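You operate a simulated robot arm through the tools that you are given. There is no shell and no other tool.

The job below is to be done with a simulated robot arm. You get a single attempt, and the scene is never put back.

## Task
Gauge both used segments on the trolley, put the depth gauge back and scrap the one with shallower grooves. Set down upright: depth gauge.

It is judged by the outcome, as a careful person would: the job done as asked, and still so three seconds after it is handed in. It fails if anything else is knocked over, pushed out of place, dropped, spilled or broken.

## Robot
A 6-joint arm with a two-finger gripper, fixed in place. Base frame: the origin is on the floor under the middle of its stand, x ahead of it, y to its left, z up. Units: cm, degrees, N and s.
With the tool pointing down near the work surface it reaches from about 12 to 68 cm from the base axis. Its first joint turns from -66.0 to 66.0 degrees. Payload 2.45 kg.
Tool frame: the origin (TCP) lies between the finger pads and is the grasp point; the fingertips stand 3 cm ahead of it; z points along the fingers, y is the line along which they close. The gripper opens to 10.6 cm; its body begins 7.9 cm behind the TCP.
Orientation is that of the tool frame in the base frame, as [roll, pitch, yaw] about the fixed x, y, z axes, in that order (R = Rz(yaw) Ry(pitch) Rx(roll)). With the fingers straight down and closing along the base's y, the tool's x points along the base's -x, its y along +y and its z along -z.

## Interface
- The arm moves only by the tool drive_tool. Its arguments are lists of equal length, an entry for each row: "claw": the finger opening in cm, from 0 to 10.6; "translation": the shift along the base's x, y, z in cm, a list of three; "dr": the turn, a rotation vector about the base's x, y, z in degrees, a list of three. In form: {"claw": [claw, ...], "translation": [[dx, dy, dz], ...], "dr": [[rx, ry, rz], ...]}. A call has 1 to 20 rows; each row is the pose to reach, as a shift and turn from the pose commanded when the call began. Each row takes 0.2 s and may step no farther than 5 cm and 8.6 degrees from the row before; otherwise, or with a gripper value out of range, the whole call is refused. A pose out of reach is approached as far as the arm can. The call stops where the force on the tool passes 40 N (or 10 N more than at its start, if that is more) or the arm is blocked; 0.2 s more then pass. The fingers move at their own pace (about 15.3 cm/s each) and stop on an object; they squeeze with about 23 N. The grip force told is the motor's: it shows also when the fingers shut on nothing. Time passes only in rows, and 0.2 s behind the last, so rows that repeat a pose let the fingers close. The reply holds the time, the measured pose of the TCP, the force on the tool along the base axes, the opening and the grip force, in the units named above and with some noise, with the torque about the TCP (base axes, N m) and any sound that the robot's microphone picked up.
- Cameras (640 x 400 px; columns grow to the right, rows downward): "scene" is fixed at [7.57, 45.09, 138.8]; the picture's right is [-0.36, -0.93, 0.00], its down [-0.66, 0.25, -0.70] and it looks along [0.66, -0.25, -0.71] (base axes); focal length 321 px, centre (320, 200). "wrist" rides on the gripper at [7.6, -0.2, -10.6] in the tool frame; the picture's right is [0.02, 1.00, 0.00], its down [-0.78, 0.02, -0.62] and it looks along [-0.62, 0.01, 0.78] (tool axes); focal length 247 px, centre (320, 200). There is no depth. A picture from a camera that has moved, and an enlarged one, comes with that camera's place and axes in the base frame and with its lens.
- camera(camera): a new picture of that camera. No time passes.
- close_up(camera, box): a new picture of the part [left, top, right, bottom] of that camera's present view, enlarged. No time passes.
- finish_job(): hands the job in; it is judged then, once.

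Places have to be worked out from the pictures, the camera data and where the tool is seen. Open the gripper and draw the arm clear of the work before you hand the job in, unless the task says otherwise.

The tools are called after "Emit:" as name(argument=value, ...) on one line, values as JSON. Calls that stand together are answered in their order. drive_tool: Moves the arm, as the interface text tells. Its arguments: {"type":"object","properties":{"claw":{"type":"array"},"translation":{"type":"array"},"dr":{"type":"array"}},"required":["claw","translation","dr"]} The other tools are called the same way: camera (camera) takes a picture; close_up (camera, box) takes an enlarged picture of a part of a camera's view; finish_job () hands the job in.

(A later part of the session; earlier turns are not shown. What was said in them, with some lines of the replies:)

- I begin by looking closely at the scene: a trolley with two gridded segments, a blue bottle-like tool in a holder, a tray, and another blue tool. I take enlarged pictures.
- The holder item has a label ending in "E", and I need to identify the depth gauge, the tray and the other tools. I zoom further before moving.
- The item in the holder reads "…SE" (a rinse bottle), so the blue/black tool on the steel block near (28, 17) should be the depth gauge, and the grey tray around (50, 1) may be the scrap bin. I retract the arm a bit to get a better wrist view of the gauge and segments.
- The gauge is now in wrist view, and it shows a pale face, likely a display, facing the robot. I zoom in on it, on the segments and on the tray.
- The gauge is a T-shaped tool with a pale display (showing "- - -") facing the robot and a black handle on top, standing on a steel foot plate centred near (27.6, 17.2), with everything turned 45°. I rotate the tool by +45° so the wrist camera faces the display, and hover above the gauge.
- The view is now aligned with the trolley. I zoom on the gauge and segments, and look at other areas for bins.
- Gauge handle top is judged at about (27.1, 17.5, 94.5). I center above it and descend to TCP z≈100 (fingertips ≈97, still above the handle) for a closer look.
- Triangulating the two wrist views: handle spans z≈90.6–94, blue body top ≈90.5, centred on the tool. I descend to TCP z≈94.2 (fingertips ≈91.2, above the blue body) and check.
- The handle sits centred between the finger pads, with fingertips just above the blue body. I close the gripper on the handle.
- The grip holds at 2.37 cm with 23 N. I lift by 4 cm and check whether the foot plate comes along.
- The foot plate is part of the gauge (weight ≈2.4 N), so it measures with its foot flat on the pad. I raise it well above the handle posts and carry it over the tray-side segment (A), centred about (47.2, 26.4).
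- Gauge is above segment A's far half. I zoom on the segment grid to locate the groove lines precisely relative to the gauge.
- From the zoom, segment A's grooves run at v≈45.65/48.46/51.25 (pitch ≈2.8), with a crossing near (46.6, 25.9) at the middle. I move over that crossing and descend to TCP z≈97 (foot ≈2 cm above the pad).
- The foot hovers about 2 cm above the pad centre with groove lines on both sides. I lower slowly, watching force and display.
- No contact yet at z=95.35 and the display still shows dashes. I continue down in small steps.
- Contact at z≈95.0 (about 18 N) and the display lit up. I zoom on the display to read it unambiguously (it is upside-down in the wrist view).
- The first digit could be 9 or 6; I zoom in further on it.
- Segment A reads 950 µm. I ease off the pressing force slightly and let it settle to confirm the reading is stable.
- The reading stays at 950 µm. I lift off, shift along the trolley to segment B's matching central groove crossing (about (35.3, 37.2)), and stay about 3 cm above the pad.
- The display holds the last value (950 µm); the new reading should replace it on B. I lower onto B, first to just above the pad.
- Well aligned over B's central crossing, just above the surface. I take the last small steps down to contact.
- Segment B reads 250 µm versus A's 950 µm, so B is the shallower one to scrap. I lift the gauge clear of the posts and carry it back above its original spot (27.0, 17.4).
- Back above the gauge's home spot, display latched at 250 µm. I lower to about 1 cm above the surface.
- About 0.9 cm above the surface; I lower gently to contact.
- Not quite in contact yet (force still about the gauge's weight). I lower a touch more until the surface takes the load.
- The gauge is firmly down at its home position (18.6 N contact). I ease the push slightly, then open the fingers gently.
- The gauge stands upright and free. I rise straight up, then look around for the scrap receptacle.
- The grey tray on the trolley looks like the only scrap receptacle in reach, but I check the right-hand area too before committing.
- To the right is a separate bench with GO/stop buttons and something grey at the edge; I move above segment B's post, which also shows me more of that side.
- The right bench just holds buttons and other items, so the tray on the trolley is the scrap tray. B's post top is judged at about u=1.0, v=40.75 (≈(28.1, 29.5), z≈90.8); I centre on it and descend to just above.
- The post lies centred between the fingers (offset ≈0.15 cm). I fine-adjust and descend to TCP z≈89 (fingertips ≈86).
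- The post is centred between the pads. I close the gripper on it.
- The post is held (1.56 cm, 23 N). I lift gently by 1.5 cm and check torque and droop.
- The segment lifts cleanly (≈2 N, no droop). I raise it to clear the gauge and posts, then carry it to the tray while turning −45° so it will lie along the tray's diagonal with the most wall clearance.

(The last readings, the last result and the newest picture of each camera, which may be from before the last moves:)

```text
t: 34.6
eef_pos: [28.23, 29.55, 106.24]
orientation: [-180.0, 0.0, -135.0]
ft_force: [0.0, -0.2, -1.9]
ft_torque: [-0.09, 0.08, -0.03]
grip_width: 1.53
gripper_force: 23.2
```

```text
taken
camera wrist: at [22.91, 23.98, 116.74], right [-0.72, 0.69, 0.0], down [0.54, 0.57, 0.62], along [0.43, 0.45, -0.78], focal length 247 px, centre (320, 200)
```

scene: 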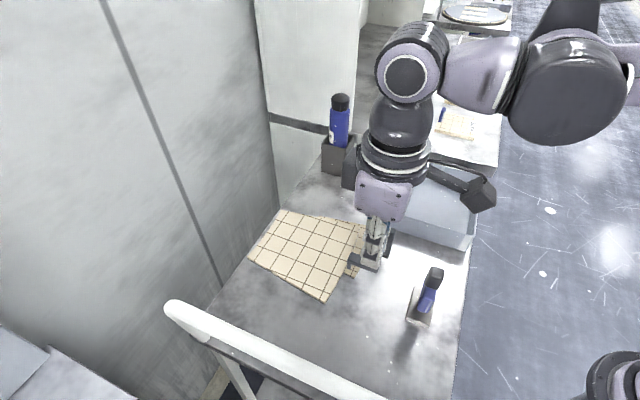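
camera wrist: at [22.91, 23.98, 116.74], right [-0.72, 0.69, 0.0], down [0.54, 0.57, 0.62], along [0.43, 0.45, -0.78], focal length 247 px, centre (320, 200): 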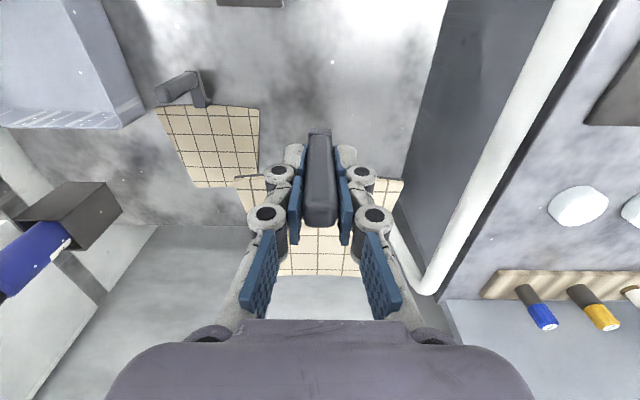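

All clear at height; I now carry it over the tray with the −45° turn.

Emit:
drive_tool(claw=[0.5, 0.5, 0.5, 0.5, 0.5, 0.5, 0.5, 0.5, 0.5, 0.5, 0.5, 0.5, 0.5, 0.5], translation=[[0.5, -1.2, 0], [1.4, -3.4, 0], [2.4, -5.8, 0], [3.4, -8.2, 0], [4.4, -10.6, 0], [5.4, -13.0, 0], [6.4, -15.4, 0], [7.4, -17.8, 0], [8.4, -20.2, 0], [9.4, -22.6, 0], [10.4, -25, 0], [11.2, -27, 0], [11.8, -28.4, 0], [11.96, -28.82, 0]], dr=[[0, 0, -1.5], [0, 0, -5], [0, 0, -9], [0, 0, -13], [0, 0, -17], [0, 0, -21], [0, 0, -25], [0, 0, -29], [0, 0, -33], [0, 0, -37], [0, 0, -41], [0, 0, -43.5], [0, 0, -45], [0, 0, -45]])

Emit:
camera(camera="scene")

Emit:
camera(camera="wrist")

Emit:
close_up(camera="scene", box=[350, 120, 510, 270])

```text
t: 37.6
eef_pos: [40.28, 0.68, 106.08]
orientation: [179.9, 0.0, -180.0]
ft_force: [-0.1, 1.0, -1.0]
ft_torque: [0.01, 0.11, 0.01]
grip_width: 1.54
gripper_force: 23.4
```

```text
taken
```

scene: 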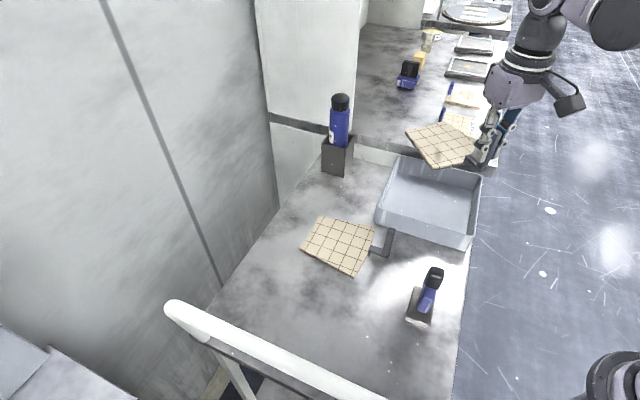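

```text
taken
camera wrist: at [32.56, 0.57, 116.65], right [-0.02, 1.0, 0.0], down [0.78, 0.02, 0.62], along [0.62, 0.01, -0.78], focal length 247 px, centre (320, 200)
```

wrist: 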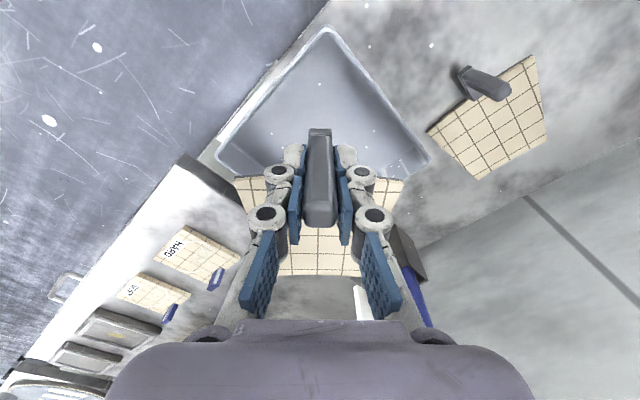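

```text
2.67 times, centred on (430, 195) of scene
camera zoom: at [7.57, 45.09, 138.8], right [-0.36, -0.93, 0.0], down [-0.66, 0.25, -0.7], along [0.66, -0.25, -0.71], focal length 856 px, centre (27, 213)
```

zoom: 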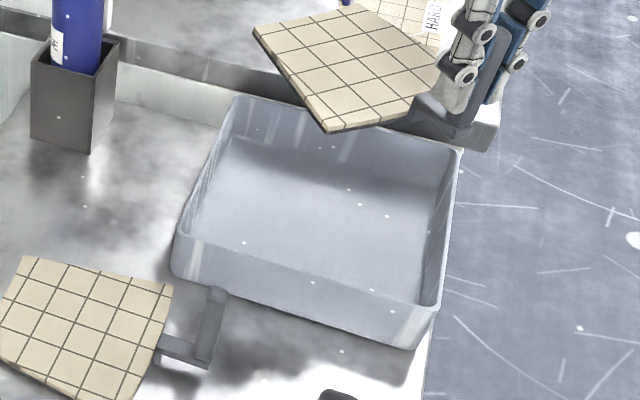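

The segment hangs over the tray's far side. I zoom on the wrist view to locate the tray's corners relative to the tool before lowering.

Emit:
close_up(camera="wrist", box=[200, 10, 450, 190])

Emit:
close_up(camera="wrist", box=[300, 10, 360, 50])

Emit:
close_up(camera="wrist", box=[380, 130, 450, 190])

Emit:
close_up(camera="wrist", box=[200, 130, 270, 190])

```text
2.22 times, centred on (325, 100) of wrist
camera zoom: at [32.56, 0.57, 116.65], right [-0.02, 1.0, 0.0], down [0.78, 0.02, 0.62], along [0.62, 0.01, -0.78], focal length 549 px, centre (309, 422)
```

zoom: 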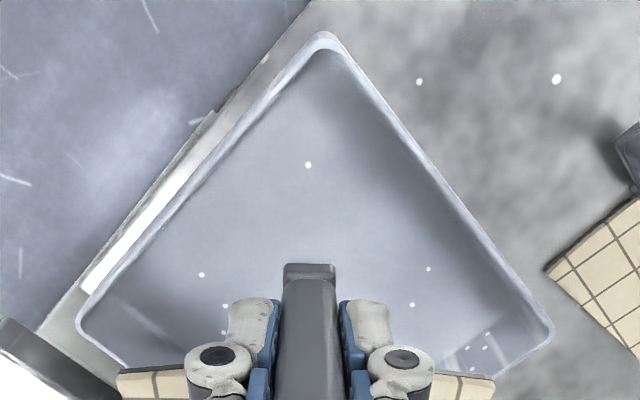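

```text
10.00 times, centred on (330, 30) of wrist
camera zoom: at [32.56, 0.57, 116.65], right [-0.02, 1.0, 0.0], down [0.78, 0.02, 0.62], along [0.62, 0.01, -0.78], focal length 2470 px, centre (220, 1900)
```

zoom: 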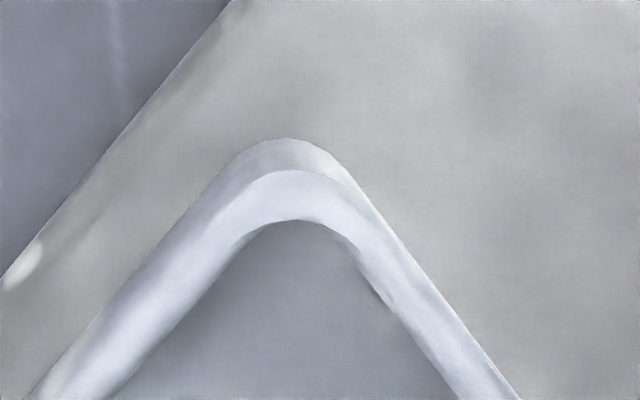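

```text
6.67 times, centred on (415, 160) of wrist
camera zoom: at [32.56, 0.57, 116.65], right [-0.02, 1.0, 0.0], down [0.78, 0.02, 0.62], along [0.62, 0.01, -0.78], focal length 1646 px, centre (-313, 467)
```

zoom: 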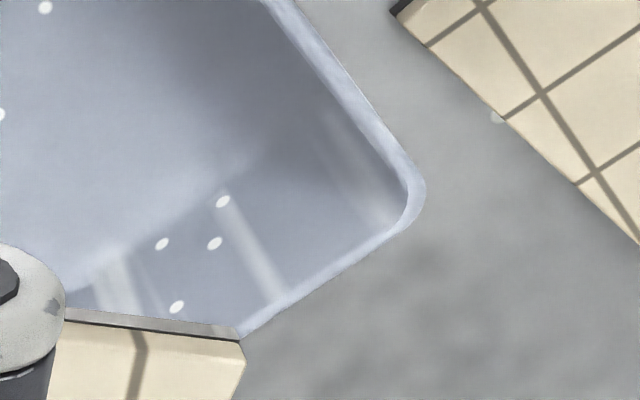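

```text
6.67 times, centred on (235, 160) of wrist
camera zoom: at [32.56, 0.57, 116.65], right [-0.02, 1.0, 0.0], down [0.78, 0.02, 0.62], along [0.62, 0.01, -0.78], focal length 1646 px, centre (887, 467)
```

zoom: 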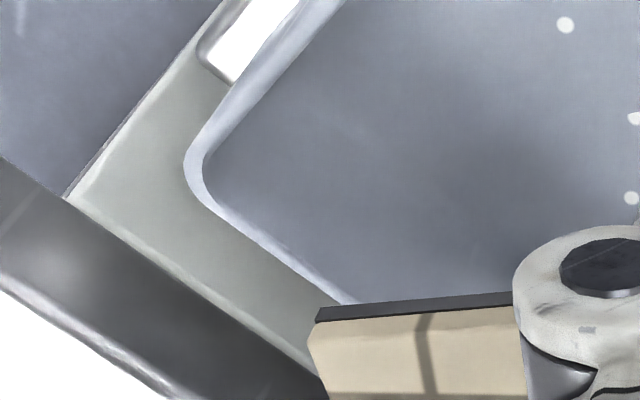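

Tray rim corners put its centre near (49.5, 1.1), so I shift slightly (−0.5, +0.4) and lower until the pad is about 2 cm above the rim, then compare the pad and rim directly.

Emit:
drive_tool(claw=[0.5, 0.5, 0.5, 0.5, 0.5], translation=[[-0.3, 0.2, -2], [-0.5, 0.4, -5], [-0.5, 0.4, -8], [-0.5, 0.4, -9.5], [-0.5, 0.4, -10]], dr=[[0, 0, 0], [0, 0, 0], [0, 0, 0], [0, 0, 0], [0, 0, 0]])

Emit:
camera(camera="wrist")

Emit:
close_up(camera="wrist", box=[170, 0, 470, 300])

Emit:
close_up(camera="scene", box=[350, 120, 510, 270])

```text
t: 38.8
eef_pos: [39.76, 1.19, 95.96]
orientation: [180.0, 0.0, 179.9]
ft_force: [0.8, 0.4, -1.0]
ft_torque: [0.03, 0.09, 0.04]
grip_width: 1.55
gripper_force: 22.8
```

```text
taken
camera wrist: at [32.05, 0.98, 106.57], right [-0.02, 1.0, 0.0], down [0.78, 0.02, 0.62], along [0.62, 0.01, -0.78], focal length 247 px, centre (320, 200)
```

wrist: 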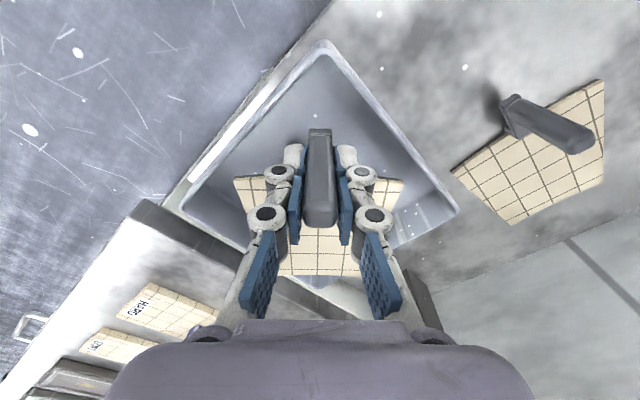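

```text
1.33 times, centred on (320, 150) of wrist
camera zoom: at [32.05, 0.98, 106.57], right [-0.02, 1.0, 0.0], down [0.78, 0.02, 0.62], along [0.62, 0.01, -0.78], focal length 329 px, centre (320, 267)
```

zoom: 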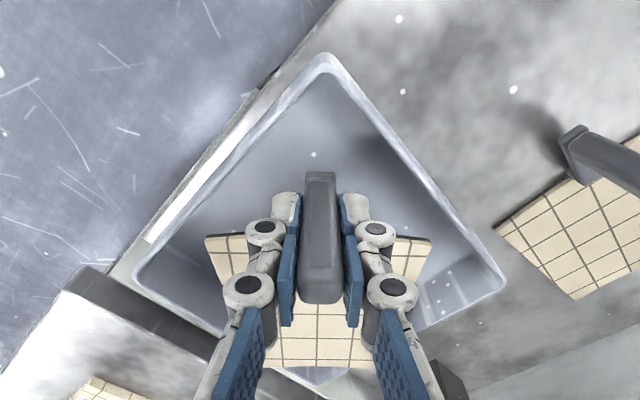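

```text
2.67 times, centred on (430, 195) of scene
camera zoom: at [7.57, 45.09, 138.8], right [-0.36, -0.93, 0.0], down [-0.66, 0.25, -0.7], along [0.66, -0.25, -0.71], focal length 856 px, centre (27, 213)
```

zoom: 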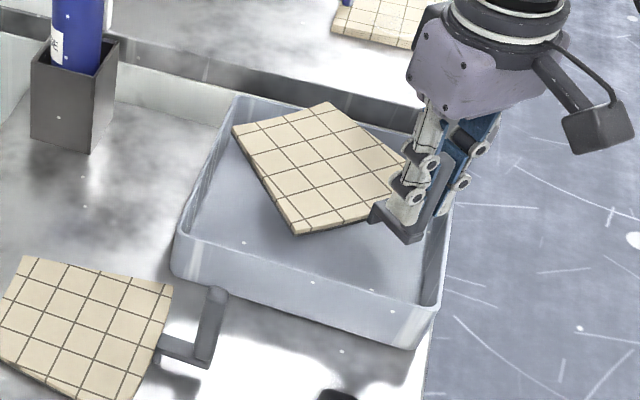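

Pad spans v≈26.7–45.2, q≈25.0–43.6 versus the tray interior about 25.9–45.9 / 24.5–44.4: nearly centred. I lower to about rim level to compare edges directly.

Emit:
drive_tool(claw=[0.5, 0.5, 0.5], translation=[[0, 0, -0.8], [0, 0, -1.5], [0, 0, -1.5]], dr=[[0, 0, 0], [0, 0, 0], [0, 0, 0]])

Emit:
close_up(camera="wrist", box=[170, 130, 290, 280])

Emit:
close_up(camera="wrist", box=[350, 130, 470, 280])

Emit:
close_up(camera="scene", box=[370, 140, 490, 250])

Emit:
close_up(camera="wrist", box=[250, 240, 400, 330])

```text
t: 39.6
eef_pos: [39.77, 1.14, 94.52]
orientation: [180.0, 0.0, -180.0]
ft_force: [0.4, 0.5, -0.9]
ft_torque: [0.0, 0.11, -0.01]
grip_width: 1.57
gripper_force: 23.5
```

```text
2.67 times, centred on (230, 205) of wrist
camera zoom: at [32.06, 0.95, 105.15], right [-0.02, 1.0, 0.0], down [0.78, 0.02, 0.62], along [0.62, 0.01, -0.78], focal length 659 px, centre (560, 187)
```

zoom: 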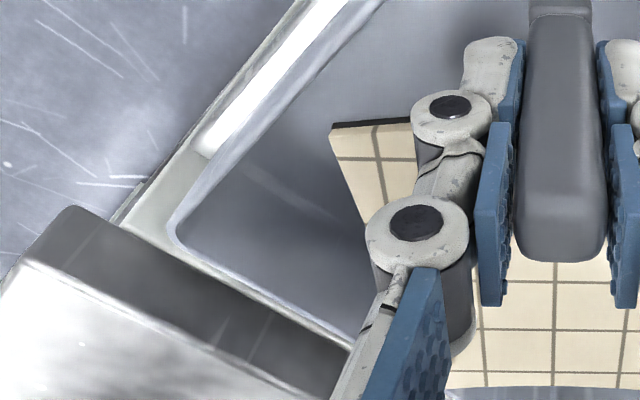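

```text
2.67 times, centred on (410, 205) of wrist
camera zoom: at [32.06, 0.95, 105.15], right [-0.02, 1.0, 0.0], down [0.78, 0.02, 0.62], along [0.62, 0.01, -0.78], focal length 659 px, centre (80, 187)
```

zoom: 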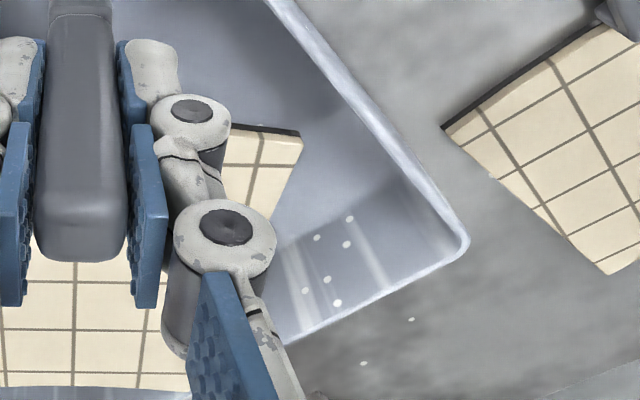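

```text
3.64 times, centred on (430, 195) of scene
camera zoom: at [7.57, 45.09, 138.8], right [-0.36, -0.93, 0.0], down [-0.66, 0.25, -0.7], along [0.66, -0.25, -0.71], focal length 1166 px, centre (-80, 218)
```

zoom: 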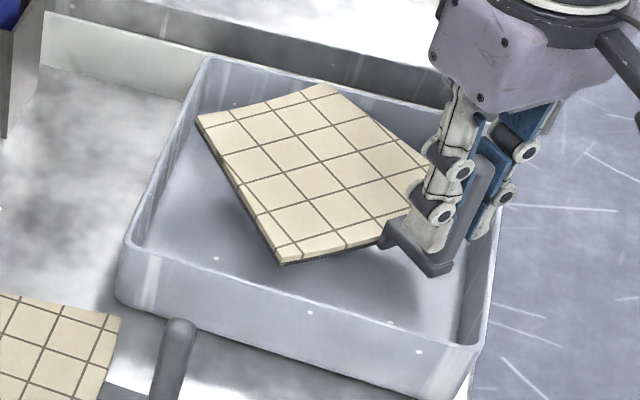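

```text
4.27 times, centred on (325, 285) of wrist
camera zoom: at [32.06, 0.95, 105.15], right [-0.02, 1.0, 0.0], down [0.78, 0.02, 0.62], along [0.62, 0.01, -0.78], focal length 1054 px, centre (299, -163)
```

zoom: 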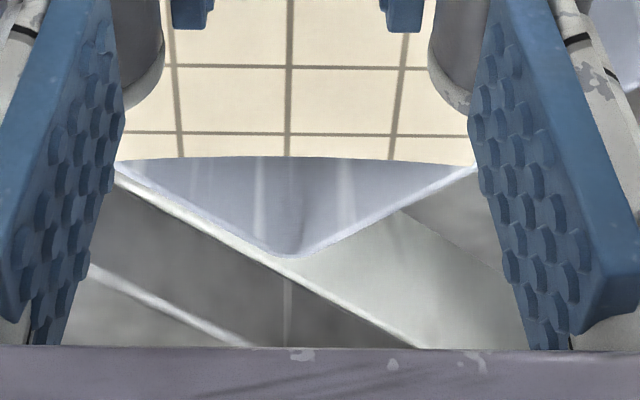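

Re-triangulating with several heights puts the rim at z≈87.5, the pad bottom now at about that level, and shows the pad about 0.45–0.7 cm too far in x. I raise slightly, shift −0.45 in x, then lower halfway into the tray.

Emit:
drive_tool(claw=[0.5, 0.5, 0.5, 0.5, 0.5], translation=[[-0.1, 0, 0.5], [-0.45, 0.05, 0.5], [-0.45, 0.05, -0.3], [-0.45, 0.05, -1.2], [-0.45, 0.05, -2.0]], dr=[[0, 0, 0], [0, 0, 0], [0, 0, 0], [0, 0, 0], [0, 0, 0]])

Emit:
close_up(camera="wrist", box=[170, 0, 470, 300])

Emit:
close_up(camera="scene", box=[370, 140, 490, 250])

Emit:
close_up(camera="wrist", box=[250, 240, 400, 330])

```text
t: 40.8
eef_pos: [39.33, 1.11, 92.53]
orientation: [180.0, 0.0, 179.9]
ft_force: [0.7, 0.1, -1.3]
ft_torque: [-0.01, 0.1, 0.0]
grip_width: 1.55
gripper_force: 23.1
```

```text
1.33 times, centred on (320, 150) of wrist
camera zoom: at [31.65, 0.95, 103.14], right [-0.02, 1.0, 0.0], down [0.78, 0.02, 0.62], along [0.62, 0.01, -0.78], focal length 329 px, centre (320, 267)
```

zoom: 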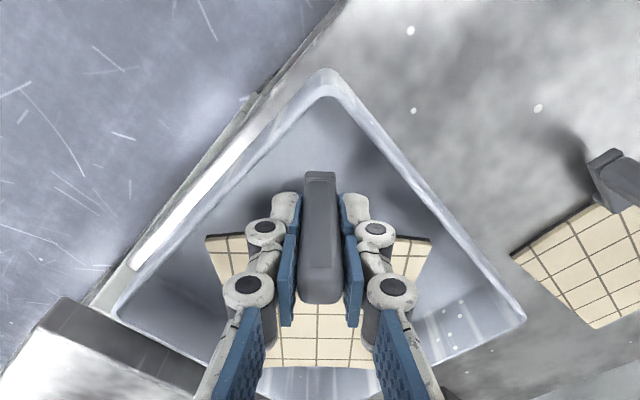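

```text
3.64 times, centred on (430, 195) of scene
camera zoom: at [7.57, 45.09, 138.8], right [-0.36, -0.93, 0.0], down [-0.66, 0.25, -0.7], along [0.66, -0.25, -0.71], focal length 1166 px, centre (-80, 218)
```

zoom: 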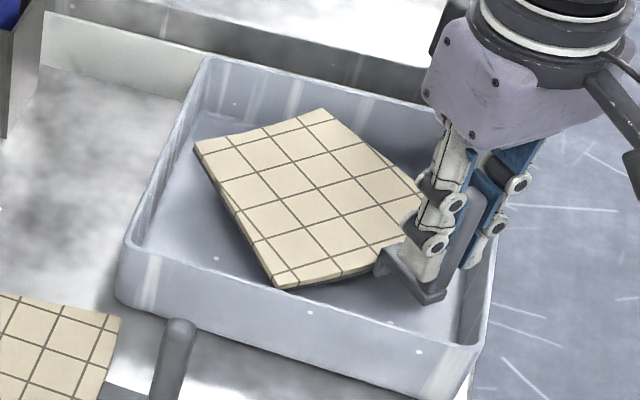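

```text
4.27 times, centred on (325, 285) of wrist
camera zoom: at [31.65, 0.95, 103.14], right [-0.02, 1.0, 0.0], down [0.78, 0.02, 0.62], along [0.62, 0.01, -0.78], focal length 1054 px, centre (299, -163)
```

zoom: 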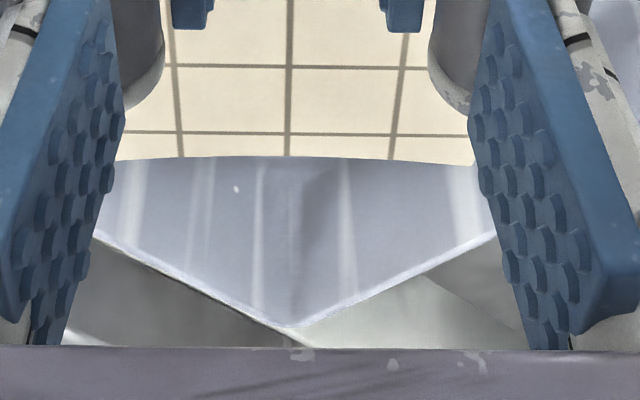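

The pad is inside the walls with about 1 cm clearance all around. I continue lowering toward the floor of the tray.

Emit:
drive_tool(claw=[0.5, 0.5, 0.5, 0.5], translation=[[0, 0, -0.9], [0, 0, -1.7], [0, 0, -2.2], [0, 0, -2.5]], dr=[[0, 0, 0], [0, 0, 0], [0, 0, 0], [0, 0, 0]])

Emit:
close_up(camera="scene", box=[370, 140, 490, 250])

Emit:
close_up(camera="wrist", box=[170, 0, 470, 300])

```text
t: 41.8
eef_pos: [39.34, 1.21, 90.03]
orientation: [180.0, 0.0, -180.0]
ft_force: [0.0, 0.0, 0.0]
ft_torque: [-0.02, 0.14, 0.01]
grip_width: 1.53
gripper_force: 23.0
```

```text
3.64 times, centred on (430, 195) of scene
camera zoom: at [7.57, 45.09, 138.8], right [-0.36, -0.93, 0.0], down [-0.66, 0.25, -0.7], along [0.66, -0.25, -0.71], focal length 1166 px, centre (-80, 218)
```

zoom: 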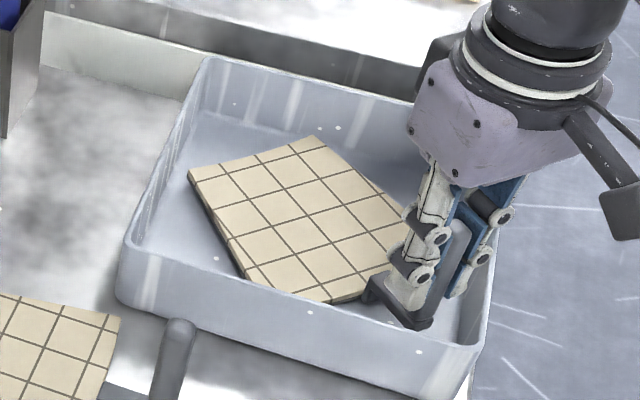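

```text
1.33 times, centred on (320, 150) of wrist
camera zoom: at [31.63, 0.99, 100.68], right [-0.02, 1.0, 0.0], down [0.78, 0.02, 0.62], along [0.62, 0.01, -0.78], focal length 329 px, centre (320, 267)
```

zoom: 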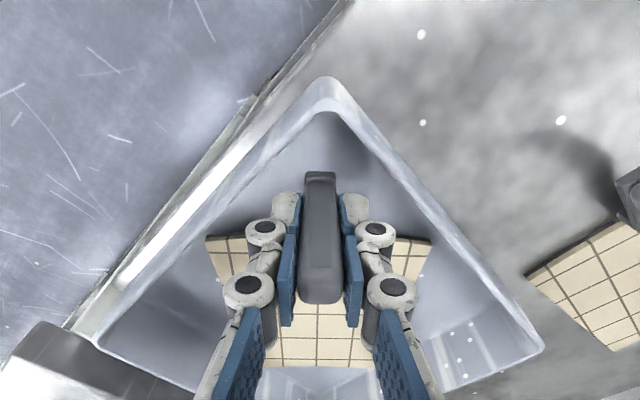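

Still hanging about 0.5–1 cm over the tray floor. I lower in small steps until light contact.

Emit:
drive_tool(claw=[0.5, 0.5, 0.5, 0.5], translation=[[0, 0, -0.2], [0, 0, -0.35], [0, 0, -0.5], [0, 0, -0.55]], dr=[[0, 0, 0], [0, 0, 0], [0, 0, 0], [0, 0, 0]])

Emit:
close_up(camera="scene", box=[370, 140, 490, 250])

```text
t: 42.8
eef_pos: [39.26, 1.12, 89.61]
orientation: [180.0, 0.0, 180.0]
ft_force: [-0.5, -0.3, -1.4]
ft_torque: [0.06, 0.09, -0.03]
grip_width: 1.56
gripper_force: 22.7
```

```text
3.64 times, centred on (430, 195) of scene
camera zoom: at [7.57, 45.09, 138.8], right [-0.36, -0.93, 0.0], down [-0.66, 0.25, -0.7], along [0.66, -0.25, -0.71], focal length 1166 px, centre (-80, 218)
```

zoom: 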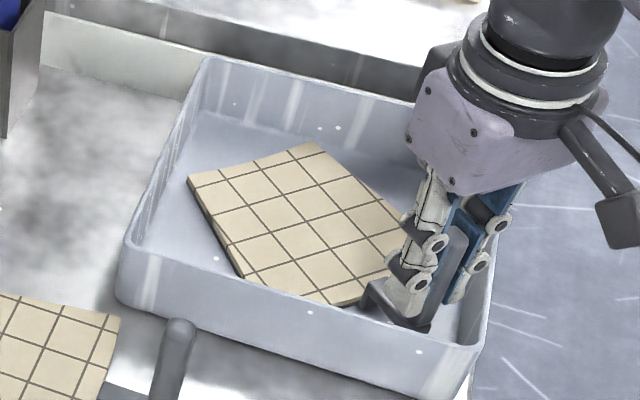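

No contact force yet at z≈89.5; a few more small steps down.

Emit:
drive_tool(claw=[0.5, 0.5, 0.5], translation=[[0, 0, -0.1], [0, 0, -0.2], [0, 0, -0.25]], dr=[[0, 0, 0], [0, 0, 0], [0, 0, 0]])

Emit:
close_up(camera="scene", box=[370, 140, 490, 250])

```text
t: 43.6
eef_pos: [39.21, 1.21, 89.32]
orientation: [179.8, 0.0, -179.9]
ft_force: [-2.0, -2.7, 15.8]
ft_torque: [-0.05, -0.25, 0.0]
grip_width: 1.57
gripper_force: 22.9
```

```text
3.64 times, centred on (430, 195) of scene
camera zoom: at [7.54, 45.08, 138.8], right [-0.36, -0.93, 0.0], down [-0.66, 0.25, -0.7], along [0.66, -0.25, -0.71], focal length 1166 px, centre (-80, 218)
```

zoom: 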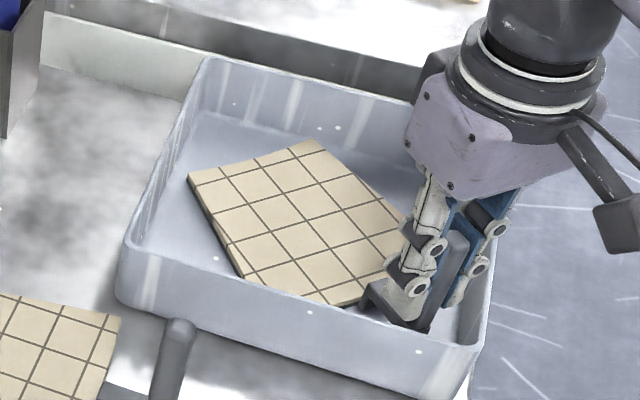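

The segment rests on the tray floor (≈16 N). I ease off slightly and open the fingers just enough to release the post.

Emit:
drive_tool(claw=[0.5, 0.5, 1.8, 2.2, 2.7, 2.7], translation=[[0, 0, 0.08], [0, 0, 0.12], [0, 0, 0.12], [0, 0, 0.12], [0, 0, 0.12], [0, 0, 0.12]], dr=[[0, 0, 0], [0, 0, 0], [0, 0, 0], [0, 0, 0], [0, 0, 0], [0, 0, 0]])

Emit:
close_up(camera="scene", box=[370, 140, 490, 250])

Emit:
close_up(camera="wrist", box=[220, 60, 420, 240])

```text
t: 45.0
eef_pos: [39.34, 1.15, 89.33]
orientation: [-180.0, 0.0, -180.0]
ft_force: [-0.9, -1.1, -0.3]
ft_torque: [0.01, -0.02, -0.04]
grip_width: 2.7
gripper_force: 0.0
```

```text
3.64 times, centred on (430, 195) of scene
camera zoom: at [7.57, 45.09, 138.8], right [-0.36, -0.93, 0.0], down [-0.66, 0.25, -0.7], along [0.66, -0.25, -0.71], focal length 1166 px, centre (-80, 218)
```

zoom: 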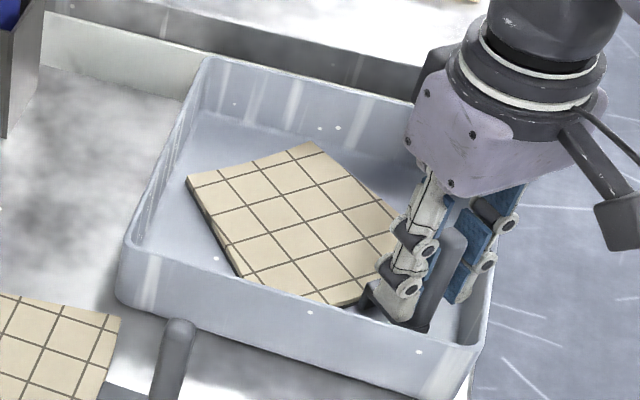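

```text
2.22 times, centred on (320, 150) of wrist
camera zoom: at [31.6, 0.96, 99.99], right [-0.02, 1.0, 0.0], down [0.78, 0.02, 0.62], along [0.62, 0.01, -0.78], focal length 549 px, centre (320, 311)
```

zoom: 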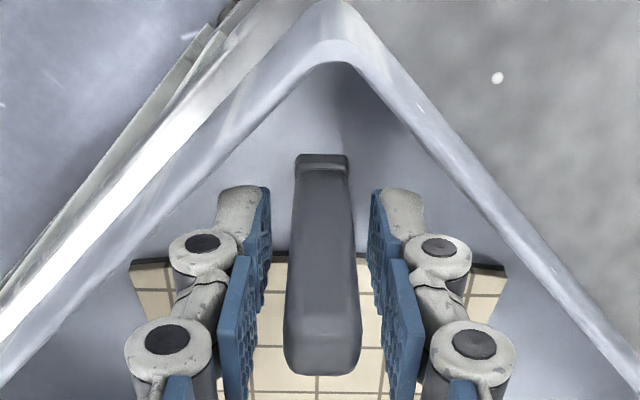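

The post is free between the fingers and the segment lies flat in the tray. I rise straight up.

Emit:
drive_tool(claw=[2.8, 2.8, 2.8, 4, 6, 8], translation=[[0, 0, 1], [0, 0, 3], [0, 0, 6], [0, 0, 10], [0, 0, 14], [0, 0, 18]], dr=[[0, 0, 0], [0, 0, 0], [0, 0, 0], [0, 0, 0], [0, 0, 0], [0, 0, 0]])

Emit:
camera(camera="scene")

Emit:
camera(camera="wrist")

Emit:
close_up(camera="scene", box=[370, 140, 490, 250])

```text
t: 46.4
eef_pos: [39.4, 1.21, 107.43]
orientation: [-180.0, 0.0, 180.0]
ft_force: [-0.1, 0.6, 0.0]
ft_torque: [0.02, 0.02, 0.02]
grip_width: 8.01
gripper_force: 0.0
```

```text
taken
```

scene: 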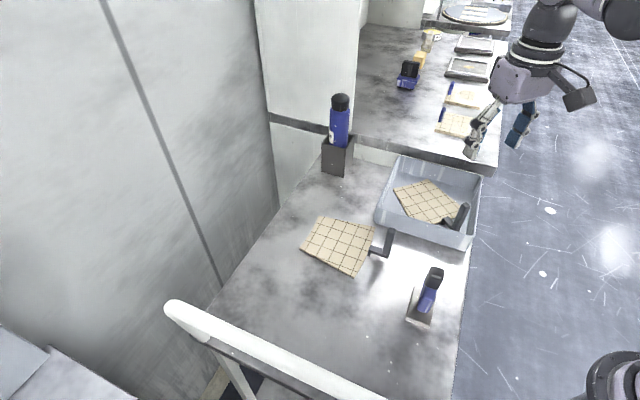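

```text
taken
camera wrist: at [31.71, 0.9, 118.03], right [-0.02, 1.0, 0.0], down [0.78, 0.02, 0.62], along [0.62, 0.01, -0.78], focal length 247 px, centre (320, 200)
```

wrist: 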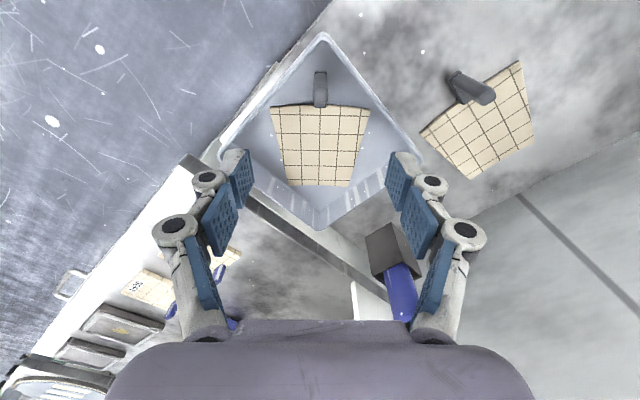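

```text
3.64 times, centred on (430, 195) of scene
camera zoom: at [7.56, 45.09, 138.8], right [-0.36, -0.93, 0.0], down [-0.66, 0.25, -0.7], along [0.66, -0.25, -0.71], focal length 1166 px, centre (-80, 218)
```

zoom: 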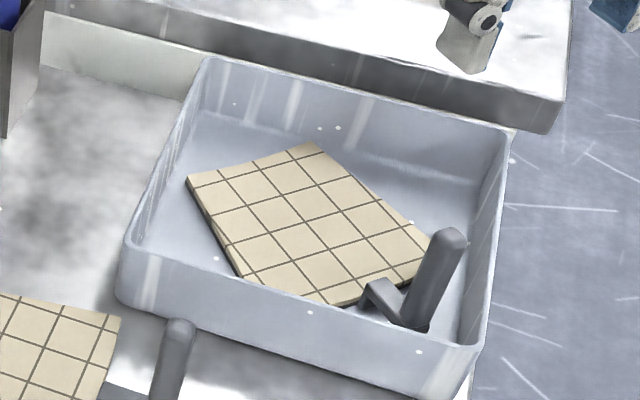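

Segment B lies flat in the tray. I draw the arm up and back and verify the gauge's position versus the start.

Emit:
drive_tool(claw=[9, 10, 10.6, 10.6], translation=[[-2, 0, 2], [-5, 0, 4], [-8, 0, 6], [-10, 0, 8]], dr=[[0, 0, 0], [0, 0, 0], [0, 0, 0], [0, 0, 0]])

Emit:
close_up(camera="scene", box=[390, 255, 470, 335])

Emit:
close_up(camera="scene", box=[280, 150, 490, 340])

Emit:
camera(camera="scene")

```text
t: 47.4
eef_pos: [29.27, 1.13, 115.4]
orientation: [180.0, 0.0, 179.9]
ft_force: [-0.4, -0.6, 0.8]
ft_torque: [-0.02, -0.02, 0.01]
grip_width: 10.58
gripper_force: 0.1
```

```text
5.00 times, centred on (430, 295) of scene
camera zoom: at [7.57, 45.09, 138.8], right [-0.36, -0.93, 0.0], down [-0.66, 0.25, -0.7], along [0.66, -0.25, -0.71], focal length 1604 px, centre (-230, -275)
```

zoom: 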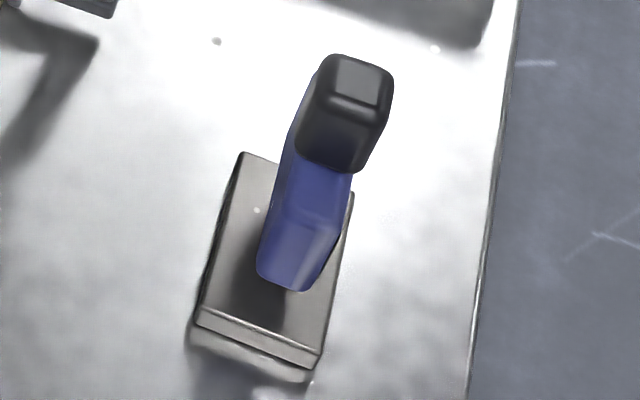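

```text
2.11 times, centred on (385, 245) of scene
camera zoom: at [7.57, 45.09, 138.8], right [-0.36, -0.93, 0.0], down [-0.66, 0.25, -0.7], along [0.66, -0.25, -0.71], focal length 675 px, centre (183, 105)
```

zoom: 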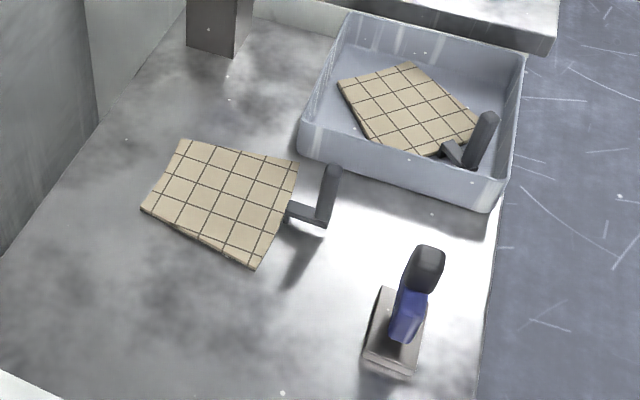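

```text
taken
```

scene: 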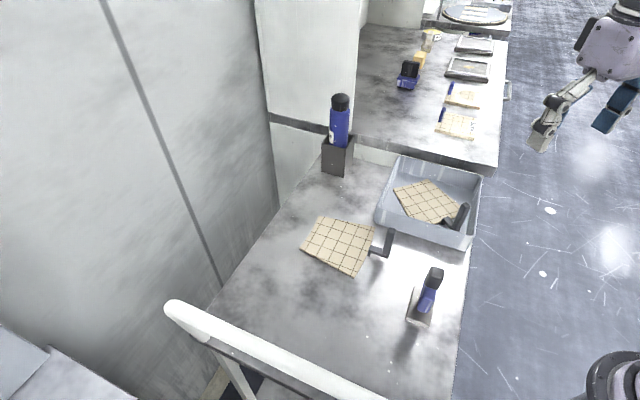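

The gauge stands upright within about 0.1 cm of where it started, and segment A (950 µm) hasn't moved. Segment B (250 µm) lies flat in the scrap tray, and the arm is clear with the gripper open, so I hand the job in.

Emit:
finish_job()

```text
The job is handed in.
```

I gauged both segments, put the depth gauge back, and scrapped the one with the shallower grooves.

| Segment | Groove depth | Outcome |
|---|---|---|
| A (nearer the tray) | 950 µm | left in place on the trolley |
| B (nearer the trolley's push handle) | 250 µm | scrapped, lying flat in the grey tray |

- **Depth gauge:** it stands upright within about 0.1 cm of where it started. Its display still shows 250 µm, because it holds the last reading.
- **Scrap tray:** the grey tray on the trolley has no label that I could see. I used it because it was the only open, empty container within reach.
- **Everything else:** nothing was knocked over or moved in the last pictures. The arm is clear and the gripper is open.
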